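You operate a simulated robot arm through the tools that you are given. There is no shell and no other tool.

You run a simulated robot arm. Do the job below in one go: nothing can be reset, and whatever is moved stays where it is left.

JOB
Open the green ledger past the blue tab and clip the page down.
Fine: first tilt the high wing to 40 and lock it; stop after that leaf; the glass plate stays up, the low wing free, the spine whole.

The check looks at the end state, three seconds after you hand in, the way a careful person would. Anything else that was tipped, shoved, dropped, spilled or broken makes it a failure.

ROBOT AND FRAMES
A 7-joint arm with a three-finger gripper, fixed in place. Base frame: the origin is at the foot of the arm, x ahead of it, y to its left, z up. Readings come in m, degrees, newtons and seconds.
Its first joint turns from -166.0 to 166.0 degrees. Payload 2.69 kg.
Tool frame: the origin (TCP) lies between the finger pads and is the grasp point; the fingertips stand 0.03 m ahead of it; z points along the fingers, y is the line along which they close. Largest opening 0.128 m; the body of the gripper starts 0.117 m behind the TCP.
Orientation is told as [roll, pitch, yaw] about the base's x, y, z axes, in that order, counted from this pose: with the fingers straight down and closing along the base's y, the tool's x points along the base's -x, its y along +y and its z along -z.

CONTROLS
- The arm moves only by the tool step_arm. Its argument "rows" is a list of rows, each a list of 3 entries, a list of its own where there are three numbers: the shift along the tool's x, y, z in m, then the turn, a rotation vector about the tool's x, y, z in degrees, then the opening, from 0 (shut) to 1 (fully open). In form: [[[x, y, z], [ax, ay, az], hand], ...]. A call has 1 to 20 rows; each row shifts and turns the commanded pose from where the row before left it, along the tool's axes as they then stand. Rows are played at 5 a second. More than 0.05 m and 8.6 degrees between two rows, or a gripper value outside its range, and nothing of the call is played. A pose out of reach is approached as far as the arm can. The call stops where the force on the tool passes 70 N (or 10 N more than at its start, if that is more) or the arm is blocked; 0.2 s more then pass. The fingers move at their own pace and stop on an object; they squeeze with about 39 N. The grip force told is the motor's: it shows also when the fingers shut on nothing. Time passes only in rows, and 0.2 s behind the last, so rows that do not move let the fingers close. It gives the time, the measured TCP pose, the force on the tool (base axes), the opening and the grip force at its end, in the units of the frame above (readings bear some noise), with the torque about the TCP (base axes, N m) and any sound that the robot's microphone picked up, and new pictures: "pictures" is both (left out), scene, wrist or none.
- Cameras (640 x 400 px; columns grow to the right, rows downward): "scene" is fixed at [0.2203, -0.6498, 1.4573]; the picture's right is [0.88, -0.48, 0.00], its down [-0.17, -0.32, -0.93] and it looks along [0.44, 0.82, -0.36] (base axes); focal length 311 px, centre (320, 200). "wrist" rides on the gripper at [0.058, 0.054, -0.131] in the tool frame; the picture's right is [-0.68, 0.74, 0.00], its down [-0.62, -0.57, -0.55] and it looks along [-0.40, -0.37, 0.84] (tool axes); focal length 234 px, centre (320, 200). There is no depth. A picture from a camera that has moved, and an enlarged one, comes with that camera's place and axes in the base frame and with its lens.
- raise_lower(by): slides the trunk up (or, below 0, down) by that many m; the arm rides with it, the base frame stays. It gives what a move gives, with no picture.
- zoom(camera, box): a new picture of the part [left, top, right, bottom] of that camera's present view, enlarged. The clock stands still meanwhile.
- hand_in(): hands the job in; it is judged then, once.

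Places have to be worked out from the pictures, the camera data and where the tool is seen. Open the gripper and draw the arm clear of the work before you hand the job in, unless the task says otherwise.

The tools are called after "Call:" as a command line: name --argument value ..., lists and objects as JSON in quotes. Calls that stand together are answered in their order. step_arm: Moves the arm, as the interface text tells. Its arguments: {"type":"object","properties":{"rows":{"type":"array","items":{"type":"array"}},"pictures":{"type":"string","enum":["both","scene","wrist","none"]}},"required":["rows"]} The other tools are called the same way: raise_lower (by) slides the trunk up or down; zoom (camera, box) takes an enlarged picture of a part of a camera's view; hand_in () hands the job in.

At the start:

```text
clock: 0.0
tool_pos: [0.7611, -0.0096, 1.2363]
tool_rot: [0.1, 0.0, 0.0]
ft_force: [-0.6, -1.0, 0.0]
moment: [-0.02, 0.03, 0.03]
finger_gap: 0.1284
grip_force: 0.0
trunk travel left (down, up): [-0.15, 0.2]
```

scene: 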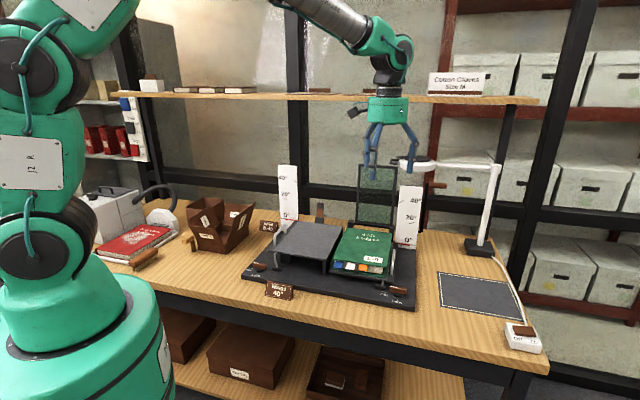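
wrist: 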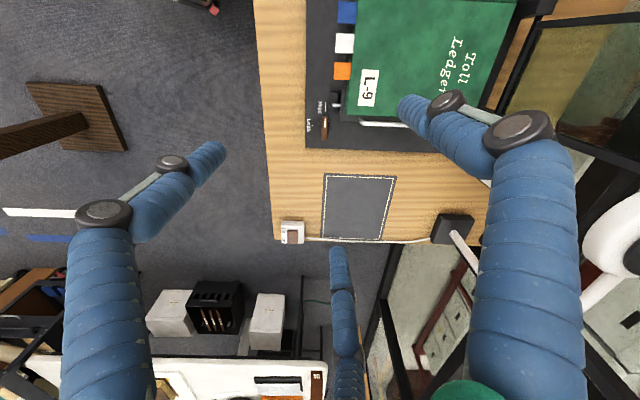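

I'll start by zooming in on the work area to understand the cradle, the ledger and the labels.

Call:
zoom --camera "scene" --box '[230, 150, 440, 320]'

Call:
zoom --camera "scene" --box '[320, 220, 430, 310]'

Call:
zoom --camera "scene" --box '[230, 200, 340, 310]'

Call:
zoom --camera "wrist" --box '[260, 0, 560, 250]'

Call:
zoom --camera "scene" --box '[80, 170, 260, 290]'

Call:
zoom --camera "scene" --box '[340, 130, 560, 360]'

```text
2.35 times, centred on (335, 235) of scene
camera zoom: at [0.2203, -0.6498, 1.4573], right [0.88, -0.48, 0.0], down [-0.17, -0.32, -0.93], along [0.44, 0.82, -0.36], focal length 732 px, centre (285, 118)
```

zoom: 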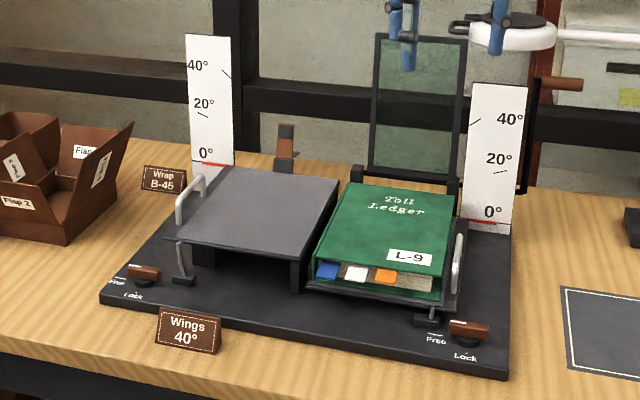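

```text
4.44 times, centred on (375, 265) of scene
camera zoom: at [0.2203, -0.6498, 1.4573], right [0.88, -0.48, 0.0], down [-0.17, -0.32, -0.93], along [0.44, 0.82, -0.36], focal length 1383 px, centre (76, -89)
```

zoom: 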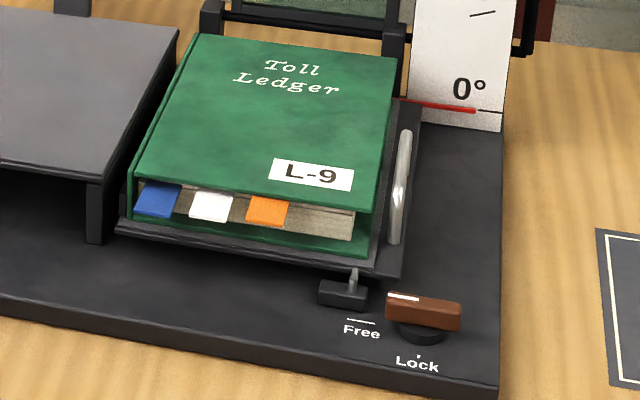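

```text
3.64 times, centred on (285, 255) of scene
camera zoom: at [0.2203, -0.6498, 1.4573], right [0.88, -0.48, 0.0], down [-0.17, -0.32, -0.93], along [0.44, 0.82, -0.36], focal length 1132 px, centre (447, 0)
```

zoom: 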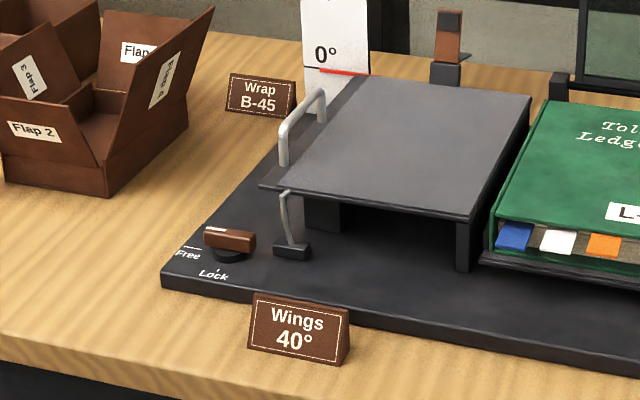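

```text
1.60 times, centred on (410, 125) of wrist
camera zoom: at [0.7029, 0.0431, 1.366], right [0.68, 0.74, 0.0], down [0.62, -0.57, 0.55], along [0.4, -0.37, -0.84], focal length 375 px, centre (176, 320)
```

zoom: 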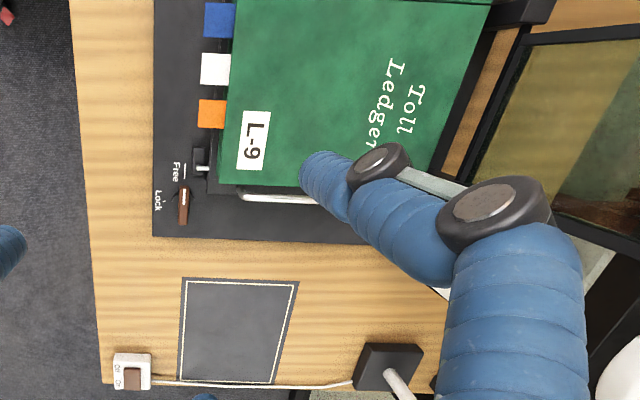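

```text
3.33 times, centred on (170, 230) of scene
camera zoom: at [0.2203, -0.6498, 1.4573], right [0.88, -0.48, 0.0], down [-0.17, -0.32, -0.93], along [0.44, 0.82, -0.36], focal length 1037 px, centre (820, 100)
```

zoom: 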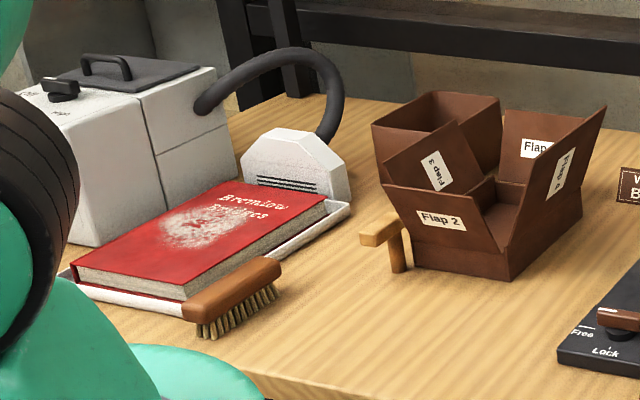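

```text
1.74 times, centred on (450, 245) of scene
camera zoom: at [0.2203, -0.6498, 1.4573], right [0.88, -0.48, 0.0], down [-0.17, -0.32, -0.93], along [0.44, 0.82, -0.36], focal length 541 px, centre (94, 122)
```

zoom: 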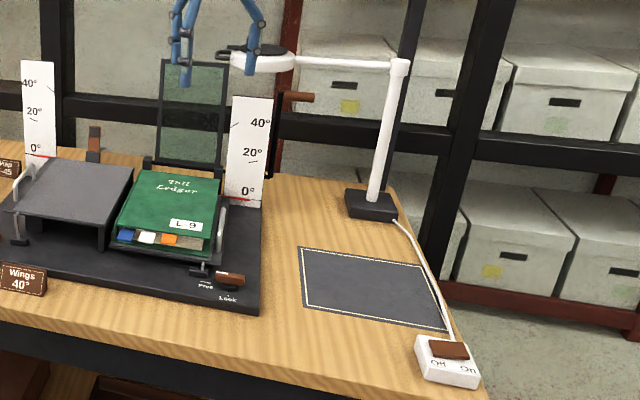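

The cradle stands at roughly 45° in the base frame. The high wing is on the left and the ledger lies on the low right wing with its spine towards the high wing. I'll turn the tool to line up with the cradle and get a closer overview from the wrist camera.

Call:
step_arm --rows '[[[0.0282, 0.032, 0.007], [0, 0, 0], 1], [[0.0282, 0.032, 0.007], [0, 0, 0], 1], [[0.0282, 0.032, 0.007], [0, 0, 0], 1], [[0.0282, 0.032, 0.007], [0, 0, 0], 1], [[0.0282, 0.032, 0.007], [0, 0, 0], 1], [[0, 0, 0], [0, 0, -7.67], 1], [[0, 0, 0], [0, 0, -7.67], 1], [[0, 0, 0], [0, 0, -7.67], 1], [[0, 0, 0], [0, 0, -7.67], 1], [[0, 0, 0], [0, 0, -7.67], 1], [[0, 0, 0], [0, 0, -7.67], 1], [[0, 0, 0], [0, 0, 0], 1]]'

```text
clock: 2.6
tool_pos: [0.6205, 0.1497, 1.1995]
tool_rot: [0.0, 0.0, 46.1]
ft_force: [0.4, 0.4, 0.6]
moment: [0.01, -0.01, 0.04]
finger_gap: 0.128
grip_force: 0.3
trunk travel left (down, up): [-0.15, 0.2]
camera wrist: at [0.5411, 0.1447, 1.3305], right [-0.06, 1.0, 0.0], down [0.83, 0.05, 0.55], along [0.55, 0.03, -0.84], focal length 234 px, centre (320, 200)
```

scene: 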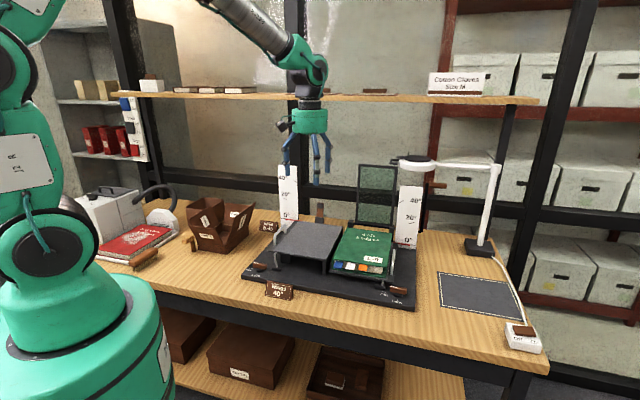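
wrist: 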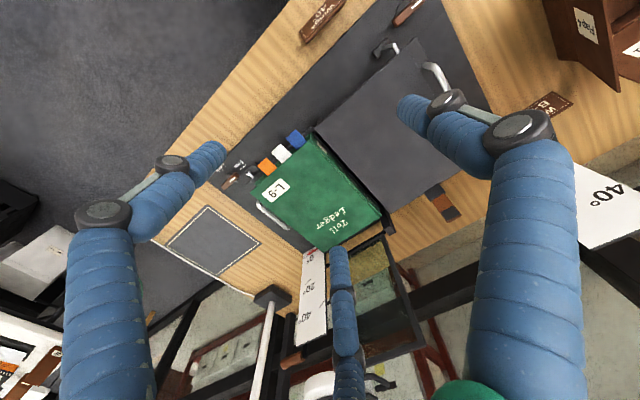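

The wrist view now shows the whole cradle. I'll enlarge the parts I need: the knobs, the handle, the tabs and the clip.

Call:
zoom --camera "wrist" --box '[340, 0, 500, 100]'

Call:
zoom --camera "wrist" --box '[220, 110, 400, 250]'

Call:
zoom --camera "wrist" --box '[370, 150, 490, 240]'

Call:
zoom --camera "scene" --box '[300, 190, 350, 230]'

Call:
zoom --camera "scene" --box '[325, 250, 395, 295]'

Call:
zoom --camera "scene" --box '[240, 220, 310, 300]'

```text
4.00 times, centred on (420, 50) of wrist
camera zoom: at [0.5411, 0.1447, 1.3305], right [-0.06, 1.0, 0.0], down [0.83, 0.05, 0.55], along [0.55, 0.03, -0.84], focal length 937 px, centre (-80, 800)
```

zoom: 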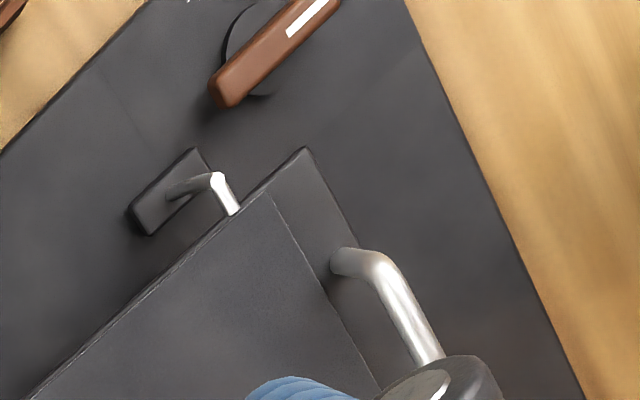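

```text
2.86 times, centred on (310, 180) of wrist
camera zoom: at [0.5411, 0.1447, 1.3305], right [-0.06, 1.0, 0.0], down [0.83, 0.05, 0.55], along [0.55, 0.03, -0.84], focal length 669 px, centre (349, 257)
```

zoom: 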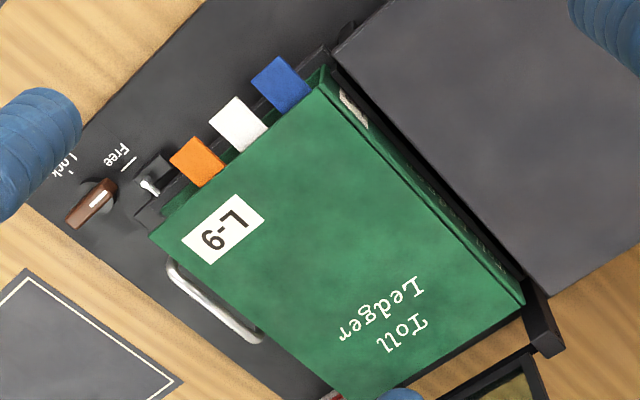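

```text
4.44 times, centred on (430, 195) of wrist
camera zoom: at [0.5411, 0.1447, 1.3305], right [-0.06, 1.0, 0.0], down [0.83, 0.05, 0.55], along [0.55, 0.03, -0.84], focal length 1041 px, centre (-169, 222)
```

zoom: 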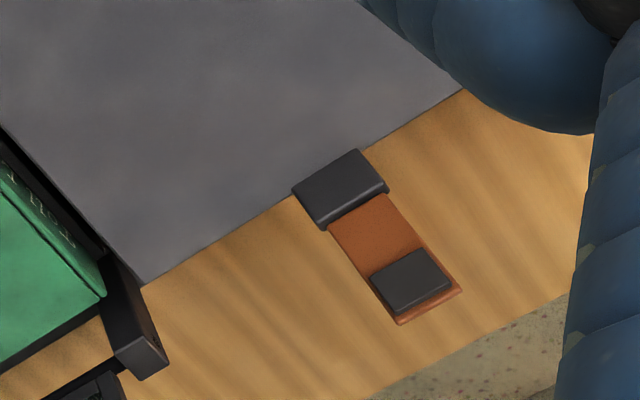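

```text
10.00 times, centred on (325, 210) of scene
camera zoom: at [0.2203, -0.6498, 1.4573], right [0.88, -0.48, 0.0], down [-0.17, -0.32, -0.93], along [0.44, 0.82, -0.36], focal length 3112 px, centre (270, 100)
```

zoom: 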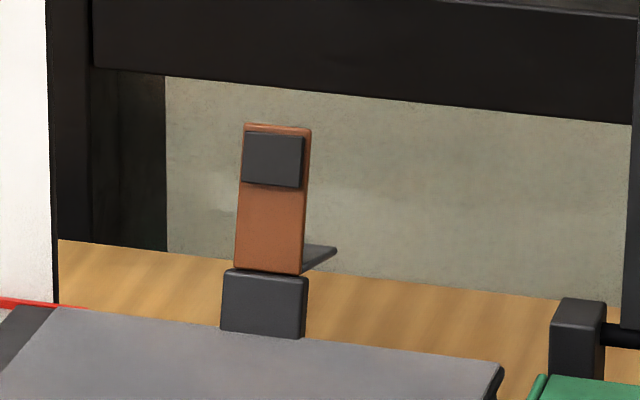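

```text
8.89 times, centred on (360, 272) of scene
camera zoom: at [0.2203, -0.6498, 1.4573], right [0.88, -0.48, 0.0], down [-0.17, -0.32, -0.93], along [0.44, 0.82, -0.36], focal length 2766 px, centre (-36, -444)
```

zoom: 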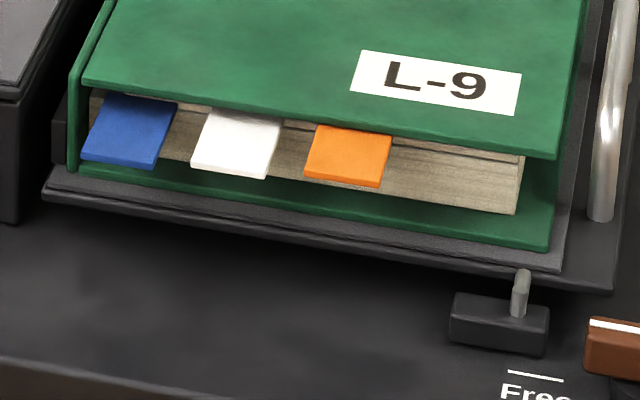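

```text
5.00 times, centred on (275, 260) of scene
camera zoom: at [0.2203, -0.6498, 1.4573], right [0.88, -0.48, 0.0], down [-0.17, -0.32, -0.93], along [0.44, 0.82, -0.36], focal length 1556 px, centre (545, -100)
```

zoom: 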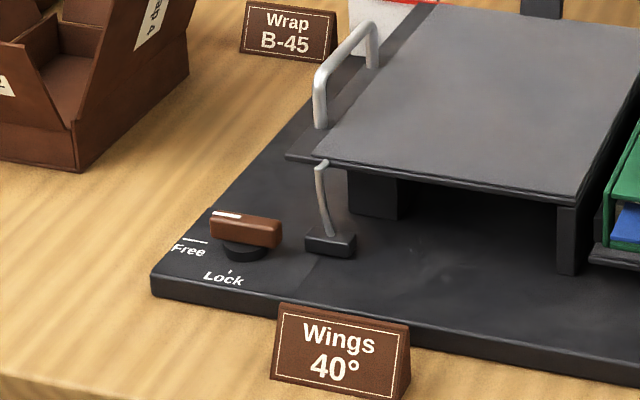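

The clip is fixed to the back edge of the high wing: a black block carrying an upright brown flap with a pad. I'll go above the high wing's handle to measure it better.

Call:
step_arm --rows '[[[-0.0251, 0.0325, 0.02], [0, 0, 0], 1], [[-0.0251, 0.0325, 0.02], [0, 0, 0], 1], [[-0.0251, 0.0325, 0.02], [0, 0, 0], 1], [[-0.0251, 0.0325, 0.02], [0, 0, 0], 1], [[-0.0251, 0.0325, 0.02], [0, 0, 0], 1], [[0, 0, 0], [0, 0, 0], 1]]'

```text
clock: 4.0
tool_pos: [0.5911, 0.354, 1.1004]
tool_rot: [0.0, 0.0, 46.0]
ft_force: [0.2, 1.6, 0.4]
moment: [-0.1, 0.02, 0.02]
finger_gap: 0.1281
grip_force: 0.0
trunk travel left (down, up): [-0.15, 0.2]
camera wrist: at [0.5115, 0.3482, 1.2318], right [-0.06, 1.0, 0.0], down [0.83, 0.05, 0.55], along [0.55, 0.03, -0.84], focal length 234 px, centre (320, 200)
```

scene: 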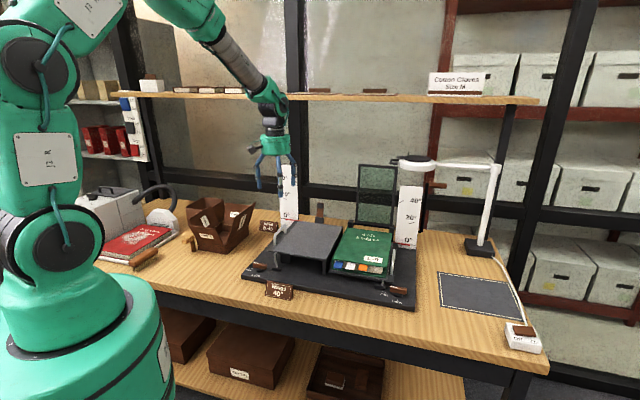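
wrist: 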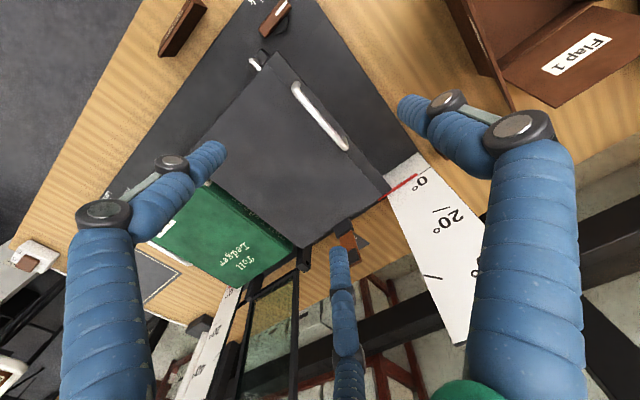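

Call:
zoom --camera "wrist" --box '[230, 0, 390, 100]'

Call:
zoom --camera "wrist" --box '[260, 70, 420, 190]'

Call:
zoom --camera "wrist" --box '[300, 170, 420, 270]'

```text
4.00 times, centred on (310, 50) of wrist
camera zoom: at [0.5115, 0.3482, 1.2318], right [-0.06, 1.0, 0.0], down [0.83, 0.05, 0.55], along [0.55, 0.03, -0.84], focal length 937 px, centre (360, 800)
```

zoom: 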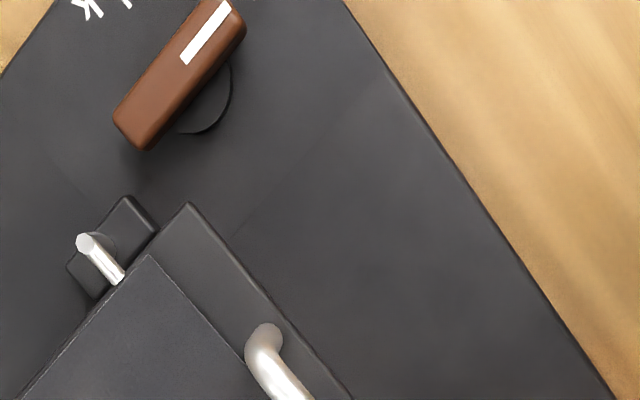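

```text
3.33 times, centred on (340, 130) of wrist
camera zoom: at [0.5115, 0.3482, 1.2318], right [-0.06, 1.0, 0.0], down [0.83, 0.05, 0.55], along [0.55, 0.03, -0.84], focal length 781 px, centre (253, 433)
```

zoom: 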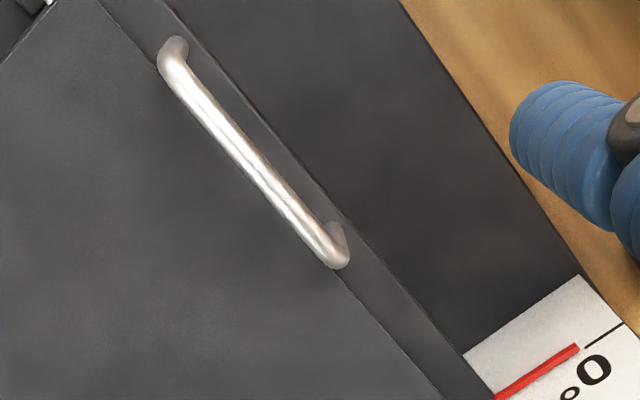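

```text
4.00 times, centred on (360, 220) of wrist
camera zoom: at [0.5115, 0.3482, 1.2318], right [-0.06, 1.0, 0.0], down [0.83, 0.05, 0.55], along [0.55, 0.03, -0.84], focal length 937 px, centre (160, 120)
```

zoom: 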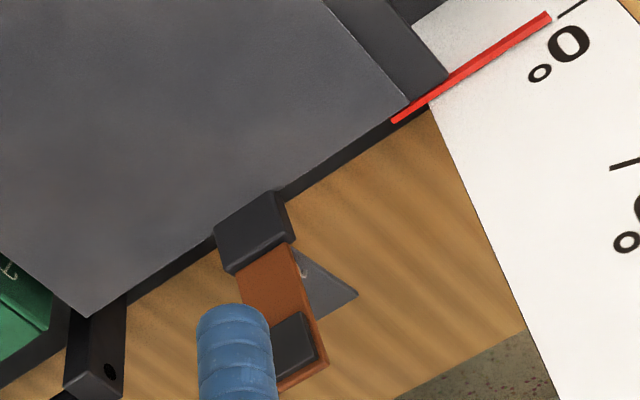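

The handle bar's centre works out at about (0.589, 0.354, 0.92), and the cradle lies at 45°. I'll correct the yaw by a degree and come down above the bar with the fingers part-open on either side of it.

Call:
step_arm --rows '[[[0.001, 0.001, 0.03], [0, 0, 1.0], 0.7], [[0, 0, 0.03], [0, 0, 0], 0.5], [[0, 0, 0.03], [0, 0, 0], 0.45], [[0, 0, 0.02], [0, 0, 0], 0.45], [[0, 0, 0.0], [0, 0, 0], 0.45]]'

Call:
zoom --camera "wrist" --box '[200, 60, 440, 220]'

Call:
zoom --camera "scene" --box '[230, 160, 340, 270]'

```text
clock: 5.2
tool_pos: [0.5896, 0.3526, 0.9904]
tool_rot: [-0.1, -0.1, 45.0]
ft_force: [0.6, -0.2, 0.1]
moment: [0.0, 0.0, 0.01]
finger_gap: 0.0576
grip_force: 0.0
trunk travel left (down, up): [-0.15, 0.2]
camera wrist: at [0.5099, 0.3489, 1.1217], right [-0.04, 1.0, 0.0], down [0.84, 0.04, 0.55], along [0.55, 0.02, -0.84], focal length 234 px, centre (320, 200)
```

scene: 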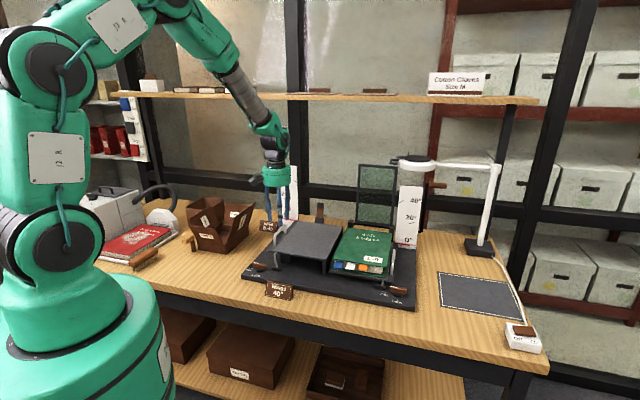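
wrist: 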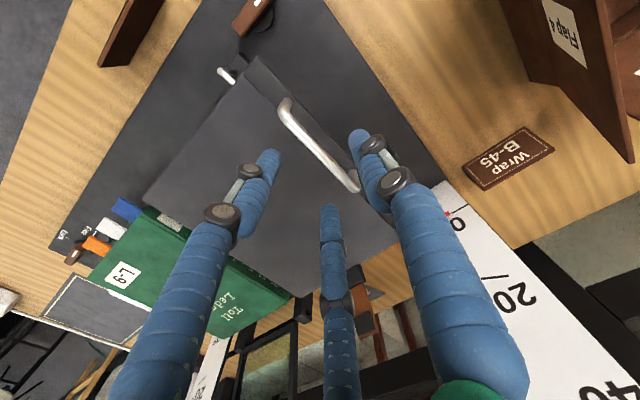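

```text
2.50 times, centred on (320, 140) of wrist
camera zoom: at [0.5099, 0.3489, 1.1217], right [-0.04, 1.0, 0.0], down [0.84, 0.04, 0.55], along [0.55, 0.02, -0.84], focal length 585 px, centre (320, 350)
```

zoom: 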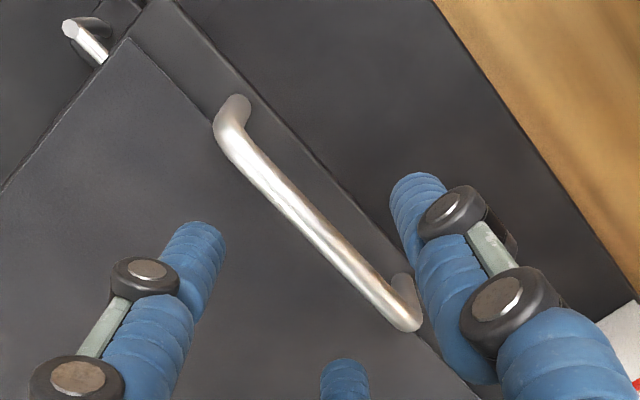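

```text
3.64 times, centred on (285, 215) of scene
camera zoom: at [0.2203, -0.6498, 1.4573], right [0.88, -0.48, 0.0], down [-0.17, -0.32, -0.93], along [0.44, 0.82, -0.36], focal length 1132 px, centre (447, 146)
```

zoom: 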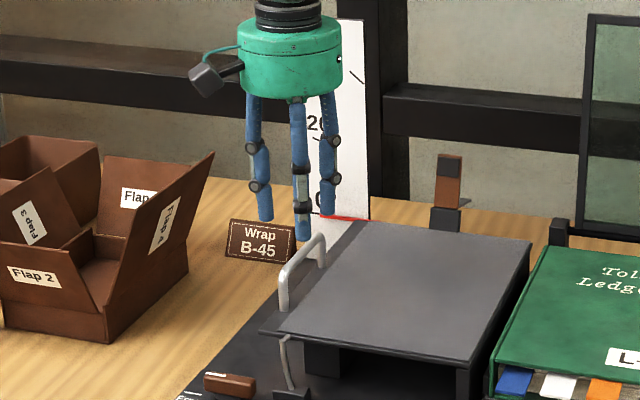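

The bar runs between the fingers as wanted. I'll come down so the pads straddle it and then close.

Call:
step_arm --rows '[[[0, 0, 0.02], [0, 0, 0], 0.45], [[0, 0, 0.02], [0, 0, 0], 0.45], [[0, 0, 0.016], [0, 0, 0], 0.45], [[0, 0, 0], [0, 0, 0], 0.2], [[0, 0, 0], [0, 0, 0], 0], [[0, 0, 0], [0, 0, 0], 0], [[0, 0, 0], [0, 0, 0], 0]]'

Call:
zoom --camera "wrist" --box '[200, 60, 440, 220]'

Call:
zoom --camera "scene" --box '[230, 160, 340, 270]'

```text
clock: 6.8
tool_pos: [0.5929, 0.3494, 0.9341]
tool_rot: [0.1, -0.1, 45.1]
ft_force: [43.6, -36.3, -4.4]
moment: [-0.1, -0.73, -0.05]
finger_gap: 0.0166
grip_force: 42.3
trunk travel left (down, up): [-0.15, 0.2]
camera wrist: at [0.5129, 0.3466, 1.0657], right [-0.04, 1.0, 0.0], down [0.84, 0.03, 0.55], along [0.55, 0.03, -0.84], focal length 234 px, centre (320, 200)
```

scene: 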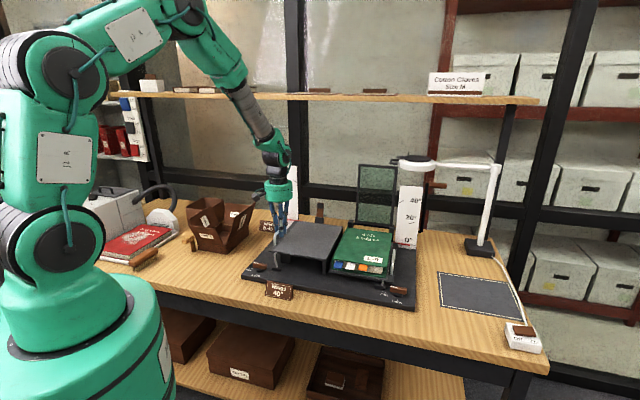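
wrist: 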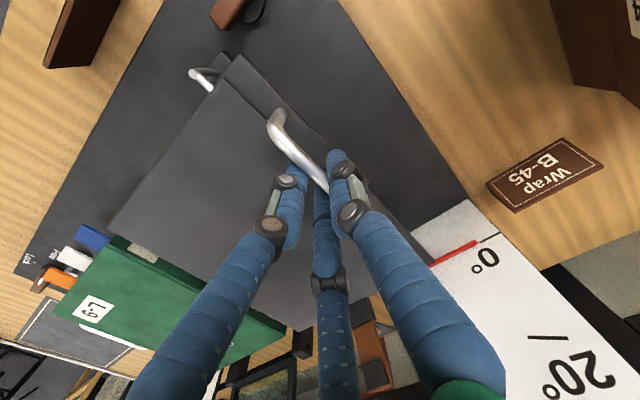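

```text
2.50 times, centred on (320, 140) of wrist
camera zoom: at [0.5129, 0.3466, 1.0657], right [-0.04, 1.0, 0.0], down [0.84, 0.03, 0.55], along [0.55, 0.03, -0.84], focal length 585 px, centre (320, 350)
```

zoom: 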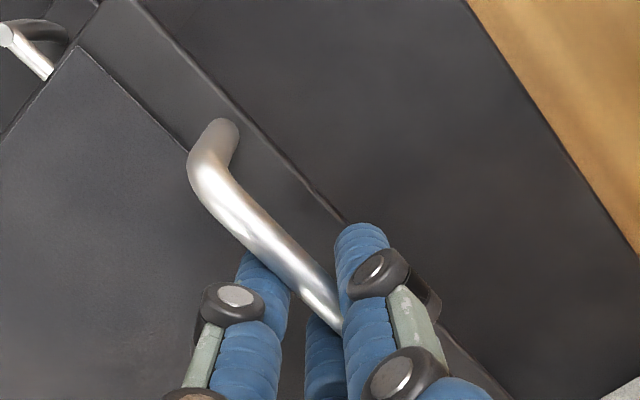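

```text
3.64 times, centred on (285, 215) of scene
camera zoom: at [0.2203, -0.6498, 1.4573], right [0.88, -0.48, 0.0], down [-0.17, -0.32, -0.93], along [0.44, 0.82, -0.36], focal length 1132 px, centre (447, 146)
```

zoom: 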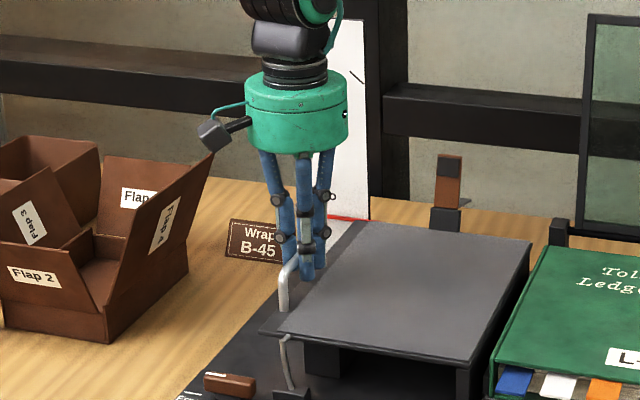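

The bar is gripped and the side force shows it sits about 5 mm to the right of the commanded pose. I'll take up that offset and lift the wing along its arc for the first 10° while watching the forces.

Call:
step_arm --rows '[[[0, -0.0047, 0], [0, 0, 0], 0], [[0, -0.00213, -0.00864], [0, 0, 0], 0], [[0, -0.00213, -0.00864], [0, 0, 0], 0], [[0, -0.00287, -0.00842], [0, 0, 0], 0], [[0, -0.00287, -0.00842], [0, 0, 0], 0], [[0, 0, 0], [0, 0, 0], 0]]'

Call:
zoom --camera "scene" --box '[230, 140, 340, 280]'

```text
clock: 8.2
tool_pos: [0.5995, 0.3431, 0.9694]
tool_rot: [0.0, 0.1, 45.1]
ft_force: [-4.0, 18.7, 3.0]
moment: [0.08, 0.21, 0.03]
finger_gap: 0.0165
grip_force: 42.7
trunk travel left (down, up): [-0.15, 0.2]
camera wrist: at [0.5198, 0.3396, 1.1001], right [-0.04, 1.0, 0.0], down [0.84, 0.04, 0.55], along [0.55, 0.02, -0.84], focal length 234 px, centre (320, 200)
```

scene: 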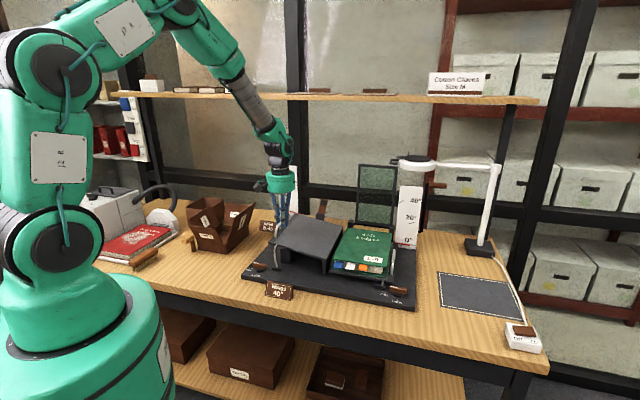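
wrist: 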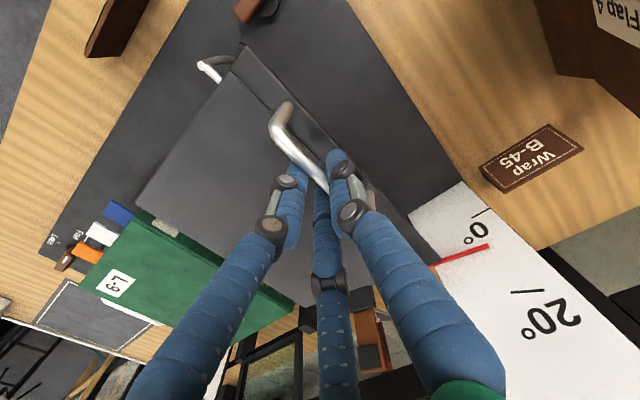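

```text
2.86 times, centred on (285, 210) of scene
camera zoom: at [0.2203, -0.6498, 1.4573], right [0.88, -0.48, 0.0], down [-0.17, -0.32, -0.93], along [0.44, 0.82, -0.36], focal length 889 px, centre (420, 171)
```

zoom: 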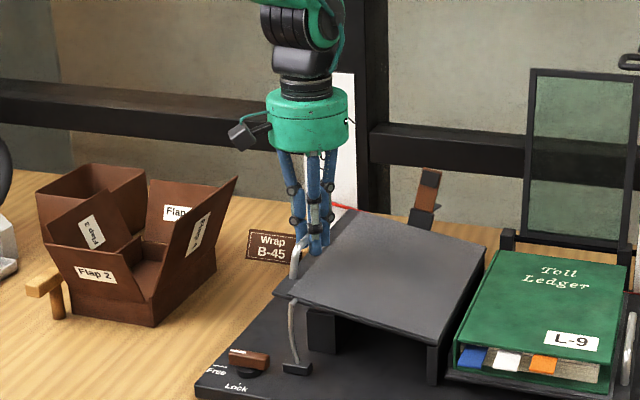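

The wing is rising, now at about 10° with the pointer between the marks. The side force is small, so I'll carry on along a slightly corrected arc to about 30°.

Call:
step_arm --rows '[[[0, -0.002, -0.0082], [0, 0, 0], 0], [[0, -0.00333, -0.0082], [0, 0, 0], 0], [[0, -0.00404, -0.00788], [0, 0, 0], 0], [[0, -0.00404, -0.00788], [0, 0, 0], 0], [[0, -0.00471, -0.0075], [0, 0, 0], 0], [[0, -0.00471, -0.0075], [0, 0, 0], 0], [[0, -0.00534, -0.00705], [0, 0, 0], 0], [[0, -0.00534, -0.00705], [0, 0, 0], 0], [[0, 0, 0], [0, 0, 0], 0]]'

Call:
zoom --camera "scene" --box '[230, 140, 340, 280]'

Call:
zoom --camera "wrist" --box '[400, 160, 600, 330]'

```text
clock: 10.2
tool_pos: [0.6234, 0.3179, 1.0287]
tool_rot: [0.0, 0.0, 45.0]
ft_force: [2.5, 9.9, 1.8]
moment: [0.21, -0.11, 0.23]
finger_gap: 0.0168
grip_force: 42.4
trunk travel left (down, up): [-0.15, 0.2]
camera wrist: at [0.5438, 0.3149, 1.1604], right [-0.04, 1.0, 0.0], down [0.83, 0.04, 0.55], along [0.55, 0.02, -0.84], focal length 234 px, centre (320, 200)
```

scene: 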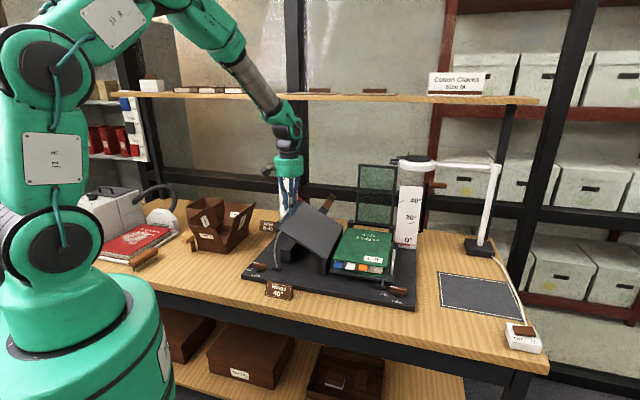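
wrist: 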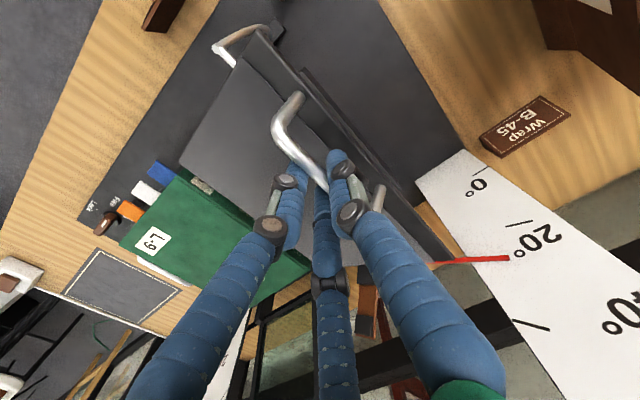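

```text
2.86 times, centred on (285, 210) of scene
camera zoom: at [0.2203, -0.6498, 1.4573], right [0.88, -0.48, 0.0], down [-0.17, -0.32, -0.93], along [0.44, 0.82, -0.36], focal length 889 px, centre (420, 171)
```

zoom: 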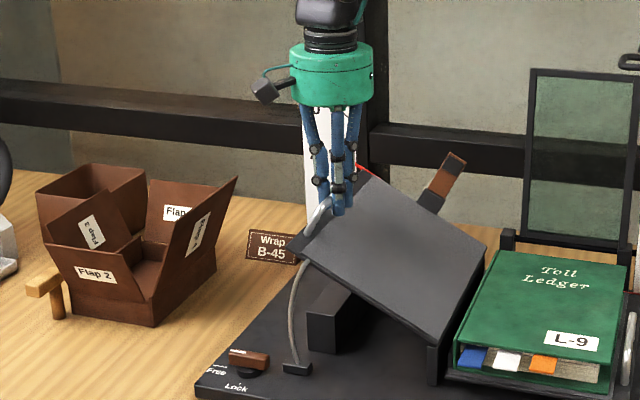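

```text
2.35 times, centred on (500, 245) of wrist
camera zoom: at [0.5438, 0.3149, 1.1604], right [-0.04, 1.0, 0.0], down [0.83, 0.04, 0.55], along [0.55, 0.02, -0.84], focal length 551 px, centre (-104, 94)
```

zoom: 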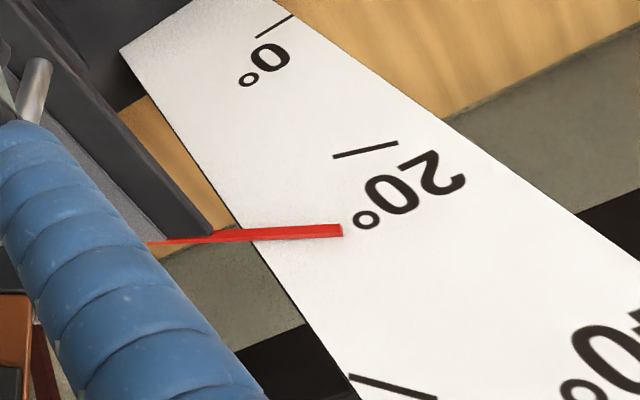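

From the pointer and tick directions the wing is at about 27–29°, and both the ticks and the handle arc put the hinge at r≈0.375. I'll lift another 10° or so and measure again.

Call:
step_arm --rows '[[[0, -0.00596, -0.00672], [0, 0, 0], 0], [[0, -0.00596, -0.00672], [0, 0, 0], 0], [[0, -0.00652, -0.00617], [0, 0, 0], 0], [[0, -0.00652, -0.00617], [0, 0, 0], 0], [[0, 0, 0], [0, 0, 0], 0]]'

Call:
zoom --camera "scene" --box '[230, 140, 340, 280]'

Call:
zoom --camera "wrist" --box '[400, 170, 620, 350]'

```text
clock: 11.4
tool_pos: [0.6418, 0.3019, 1.0549]
tool_rot: [0.0, 0.0, 45.1]
ft_force: [3.8, 4.8, -1.9]
moment: [0.06, -0.05, 0.32]
finger_gap: 0.0167
grip_force: 41.8
trunk travel left (down, up): [-0.15, 0.2]
camera wrist: at [0.5615, 0.2973, 1.1856], right [-0.04, 1.0, 0.0], down [0.84, 0.04, 0.55], along [0.55, 0.02, -0.84], focal length 234 px, centre (320, 200)
```

scene: 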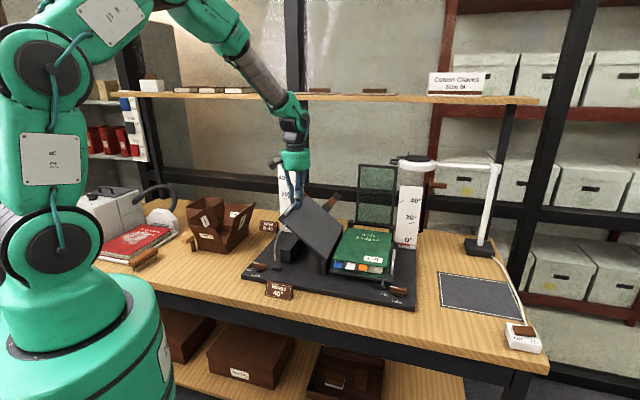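
wrist: 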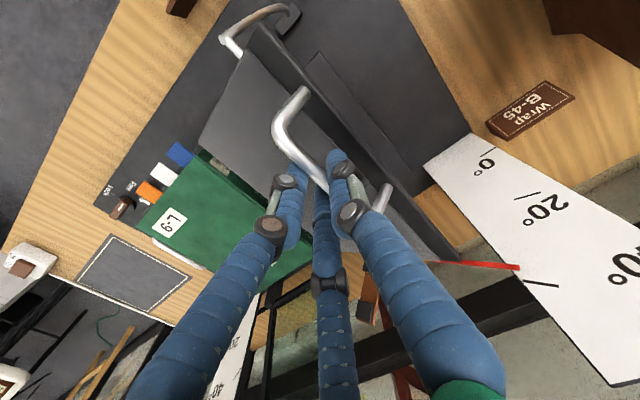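

```text
2.86 times, centred on (285, 210) of scene
camera zoom: at [0.2203, -0.6498, 1.4573], right [0.88, -0.48, 0.0], down [-0.17, -0.32, -0.93], along [0.44, 0.82, -0.36], focal length 889 px, centre (420, 171)
```

zoom: 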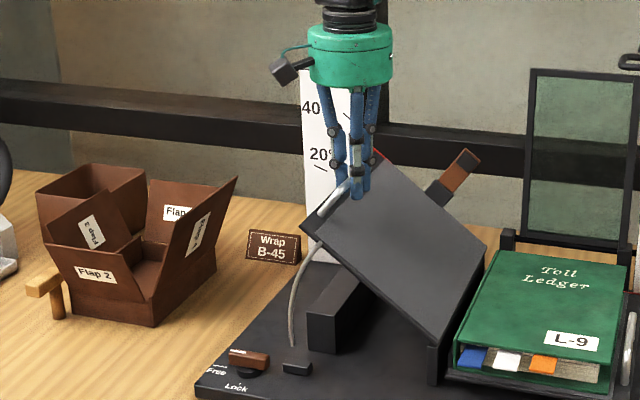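

```text
2.22 times, centred on (510, 260) of wrist
camera zoom: at [0.5615, 0.2973, 1.1856], right [-0.04, 1.0, 0.0], down [0.84, 0.04, 0.55], along [0.55, 0.02, -0.84], focal length 520 px, centre (-102, 67)
```

zoom: 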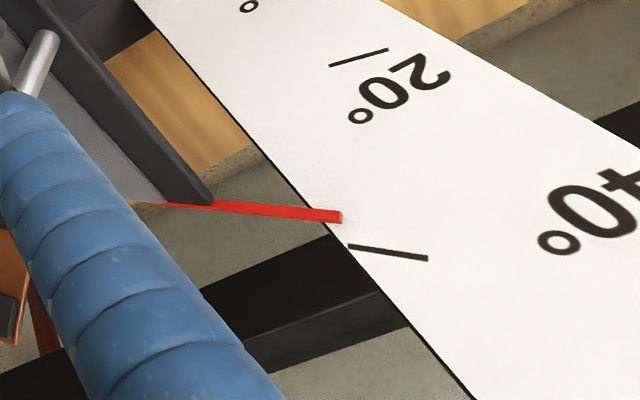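

The pointer direction works out to about 37°, against 39.5° computed the same way for the 40 tick. I'll raise it another 2.5° and check from both cameras.

Call:
step_arm --rows '[[[0, -0.0034, -0.00295], [0, 0, 0], 0], [[0, -0.0034, -0.00295], [0, 0, 0], 0], [[0, 0, 0], [0, 0, 0], 0]]'

Call:
zoom --camera "scene" --box '[270, 150, 350, 220]'

Call:
zoom --camera "wrist" --box '[410, 190, 600, 330]'

```text
clock: 12.2
tool_pos: [0.6448, 0.2958, 1.0598]
tool_rot: [0.0, 0.0, 45.0]
ft_force: [0.4, 3.0, -0.7]
moment: [0.1, -0.06, 0.41]
finger_gap: 0.0164
grip_force: 42.2
trunk travel left (down, up): [-0.15, 0.2]
camera wrist: at [0.5663, 0.2927, 1.1912], right [-0.04, 1.0, 0.0], down [0.84, 0.04, 0.55], along [0.55, 0.02, -0.84], focal length 234 px, centre (320, 200)
```

scene: 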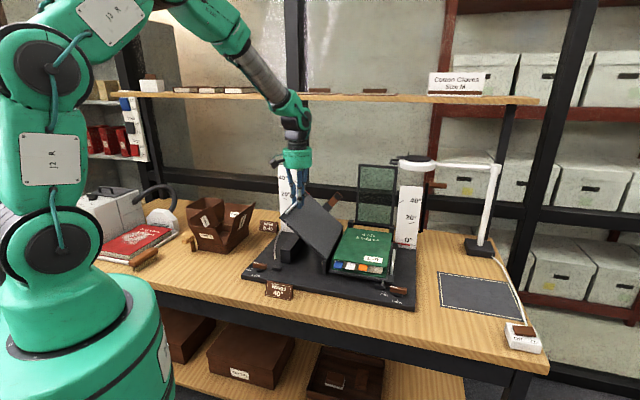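
wrist: 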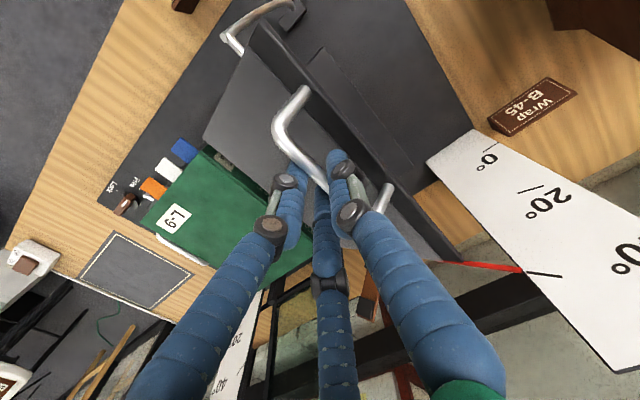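

```text
5.71 times, centred on (310, 185) of scene
camera zoom: at [0.2203, -0.6498, 1.4573], right [0.88, -0.48, 0.0], down [-0.17, -0.32, -0.93], along [0.44, 0.82, -0.36], focal length 1778 px, centre (377, 286)
```

zoom: 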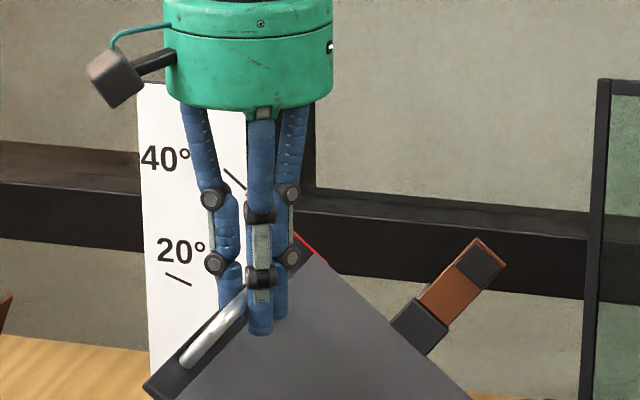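

```text
2.86 times, centred on (505, 260) of wrist
camera zoom: at [0.5663, 0.2927, 1.1912], right [-0.04, 1.0, 0.0], down [0.84, 0.04, 0.55], along [0.55, 0.02, -0.84], focal length 669 px, centre (-209, 29)
```

zoom: 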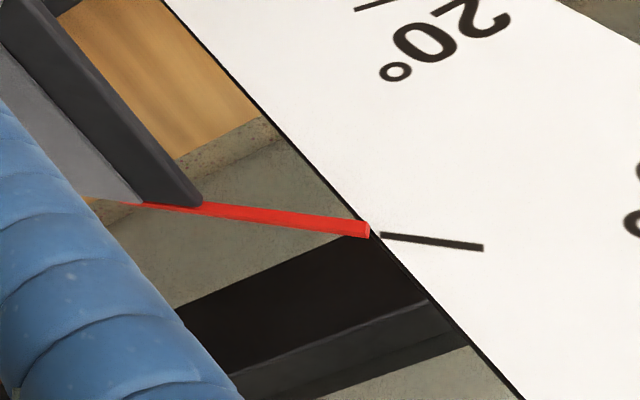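

The pointer now lines up with the 40 tick to within about half a degree, and the hand carries almost no vertical load, so the hinge friction seems to hold the wing. I'll ease the fingers open without moving and check that it stays.

Call:
step_arm --rows '[[[0, 0, 0], [0, 0, 0], 0.2], [[0, 0, 0], [0, 0, 0], 0.25], [[0, 0, 0], [0, 0, 0], 0.3], [[0, 0, 0], [0, 0, 0], 0.3]]'

Call:
zoom --camera "wrist" --box '[410, 190, 600, 330]'

```text
clock: 13.2
tool_pos: [0.6454, 0.2967, 1.0599]
tool_rot: [0.0, -0.1, 45.2]
ft_force: [-0.6, 0.3, -0.8]
moment: [-0.02, 0.02, 0.05]
finger_gap: 0.0384
grip_force: 0.0
trunk travel left (down, up): [-0.15, 0.2]
camera wrist: at [0.5663, 0.2927, 1.1914], right [-0.04, 1.0, 0.0], down [0.84, 0.04, 0.55], along [0.55, 0.02, -0.84], focal length 234 px, centre (320, 200)
```

scene: 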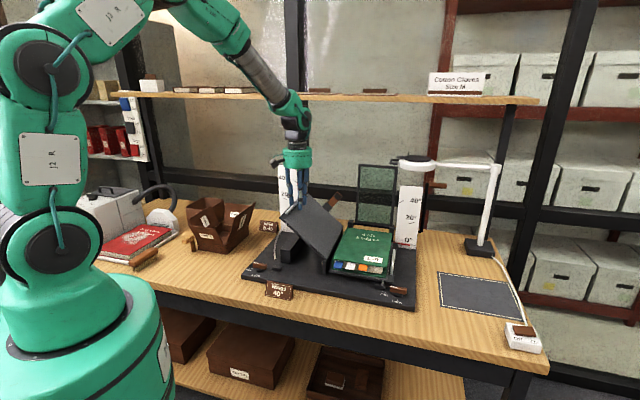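
wrist: 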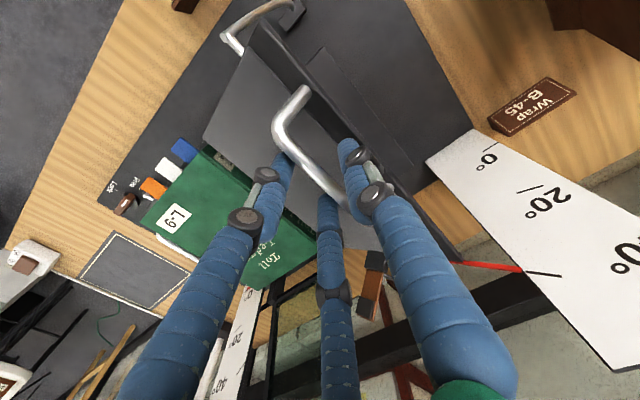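

```text
2.86 times, centred on (505, 260) of wrist
camera zoom: at [0.5663, 0.2927, 1.1914], right [-0.04, 1.0, 0.0], down [0.84, 0.04, 0.55], along [0.55, 0.02, -0.84], focal length 669 px, centre (-209, 29)
```

zoom: 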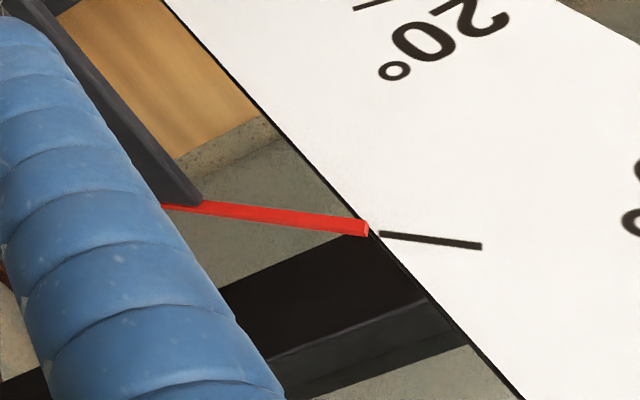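

The wing stays at 40° by itself. I'll lift off, go over the left lock knob at about (0.483, 0.287, 0.84) and turn the hand so the fingers can close across its bar.

Call:
step_arm --rows '[[[0, 0, -0.04], [0, 0, 0], 0.3], [[0, 0, -0.04], [0, 0, 0], 0.35], [[0, 0, -0.03], [0, 0, 0], 0.4], [[0.0305, 0.027, 0], [0, 0, 0], 0.4], [[0.0305, 0.027, 0], [0, 0, 0], 0.4], [[0.0305, 0.027, 0], [0, 0, 0], 0.4], [[0.0305, 0.027, 0], [0, 0, 0], 0.4], [[0, 0, 0], [0, 0, 8.18], 0.4], [[0, 0, 0], [0, 0, 8.18], 0.4], [[0, 0, 0], [0, 0, 8.18], 0.4], [[0, 0, 0.015], [0, 0, 8.18], 0.4], [[0, 0, 0.015], [0, 0, 8.18], 0.4], [[0, 0, 0.02], [0, 0, 8.18], 0.4], [[0, 0, 0.02], [0, 0, 8.18], 0.4], [[0, 0, 0.02], [0, 0, 8.18], 0.4], [[0, 0, 0.02], [0, 0, 8.18], 0.4], [[0, 0, 0.02], [0, 0, 8.18], 0.4], [[0, 0, 0.02], [0, 0, 8.2], 0.4], [[0, 0, 0], [0, 0, 0], 0.4]]'

Call:
zoom --camera "wrist" --box '[200, 40, 440, 240]'

Call:
zoom --camera "scene" --box '[220, 180, 350, 300]'

```text
clock: 17.2
tool_pos: [0.4826, 0.2865, 1.0203]
tool_rot: [0.0, -0.1, -45.0]
ft_force: [0.1, -0.4, -0.1]
moment: [-0.03, 0.02, 0.01]
finger_gap: 0.0509
grip_force: 0.1
trunk travel left (down, up): [-0.15, 0.2]
camera wrist: at [0.4795, 0.3649, 1.1519], right [1.0, 0.04, 0.0], down [0.03, -0.84, 0.55], along [0.02, -0.55, -0.84], focal length 234 px, centre (320, 200)
```

scene: 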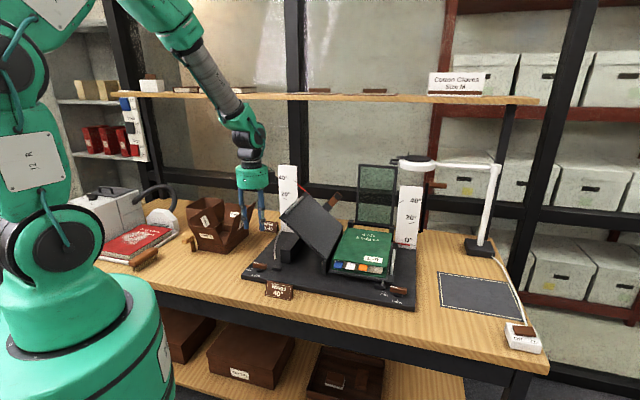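
wrist: 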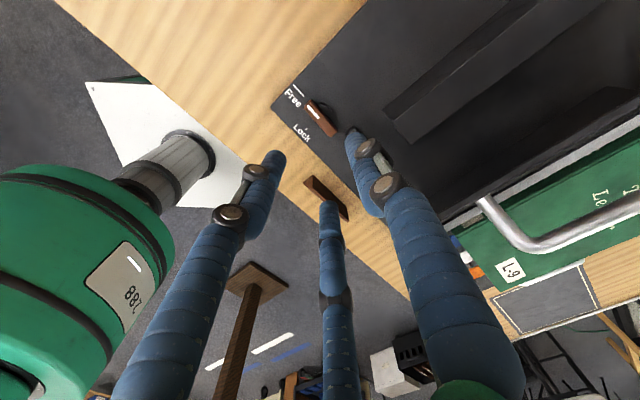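

```text
2.00 times, centred on (320, 140) of wrist
camera zoom: at [0.4795, 0.3649, 1.1519], right [1.0, 0.04, 0.0], down [0.03, -0.84, 0.55], along [0.02, -0.55, -0.84], focal length 468 px, centre (320, 320)
```

zoom: 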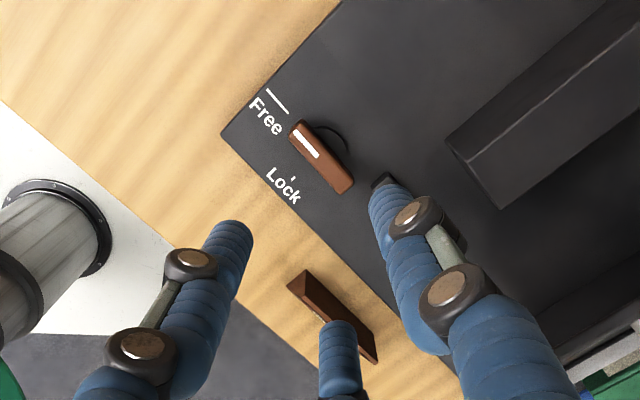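

```text
3.33 times, centred on (285, 240) of scene
camera zoom: at [0.2203, -0.6498, 1.4573], right [0.88, -0.48, 0.0], down [-0.17, -0.32, -0.93], along [0.44, 0.82, -0.36], focal length 1037 px, centre (437, 67)
```

zoom: 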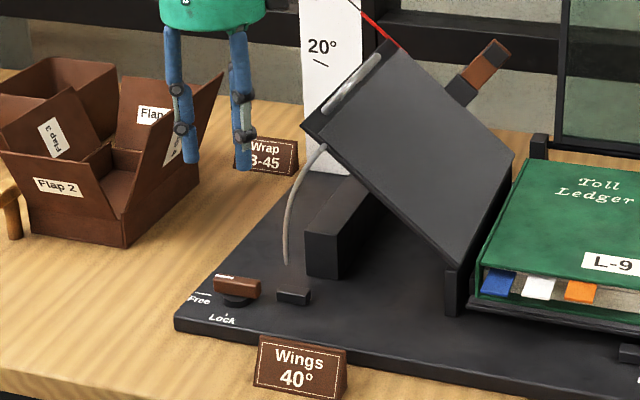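

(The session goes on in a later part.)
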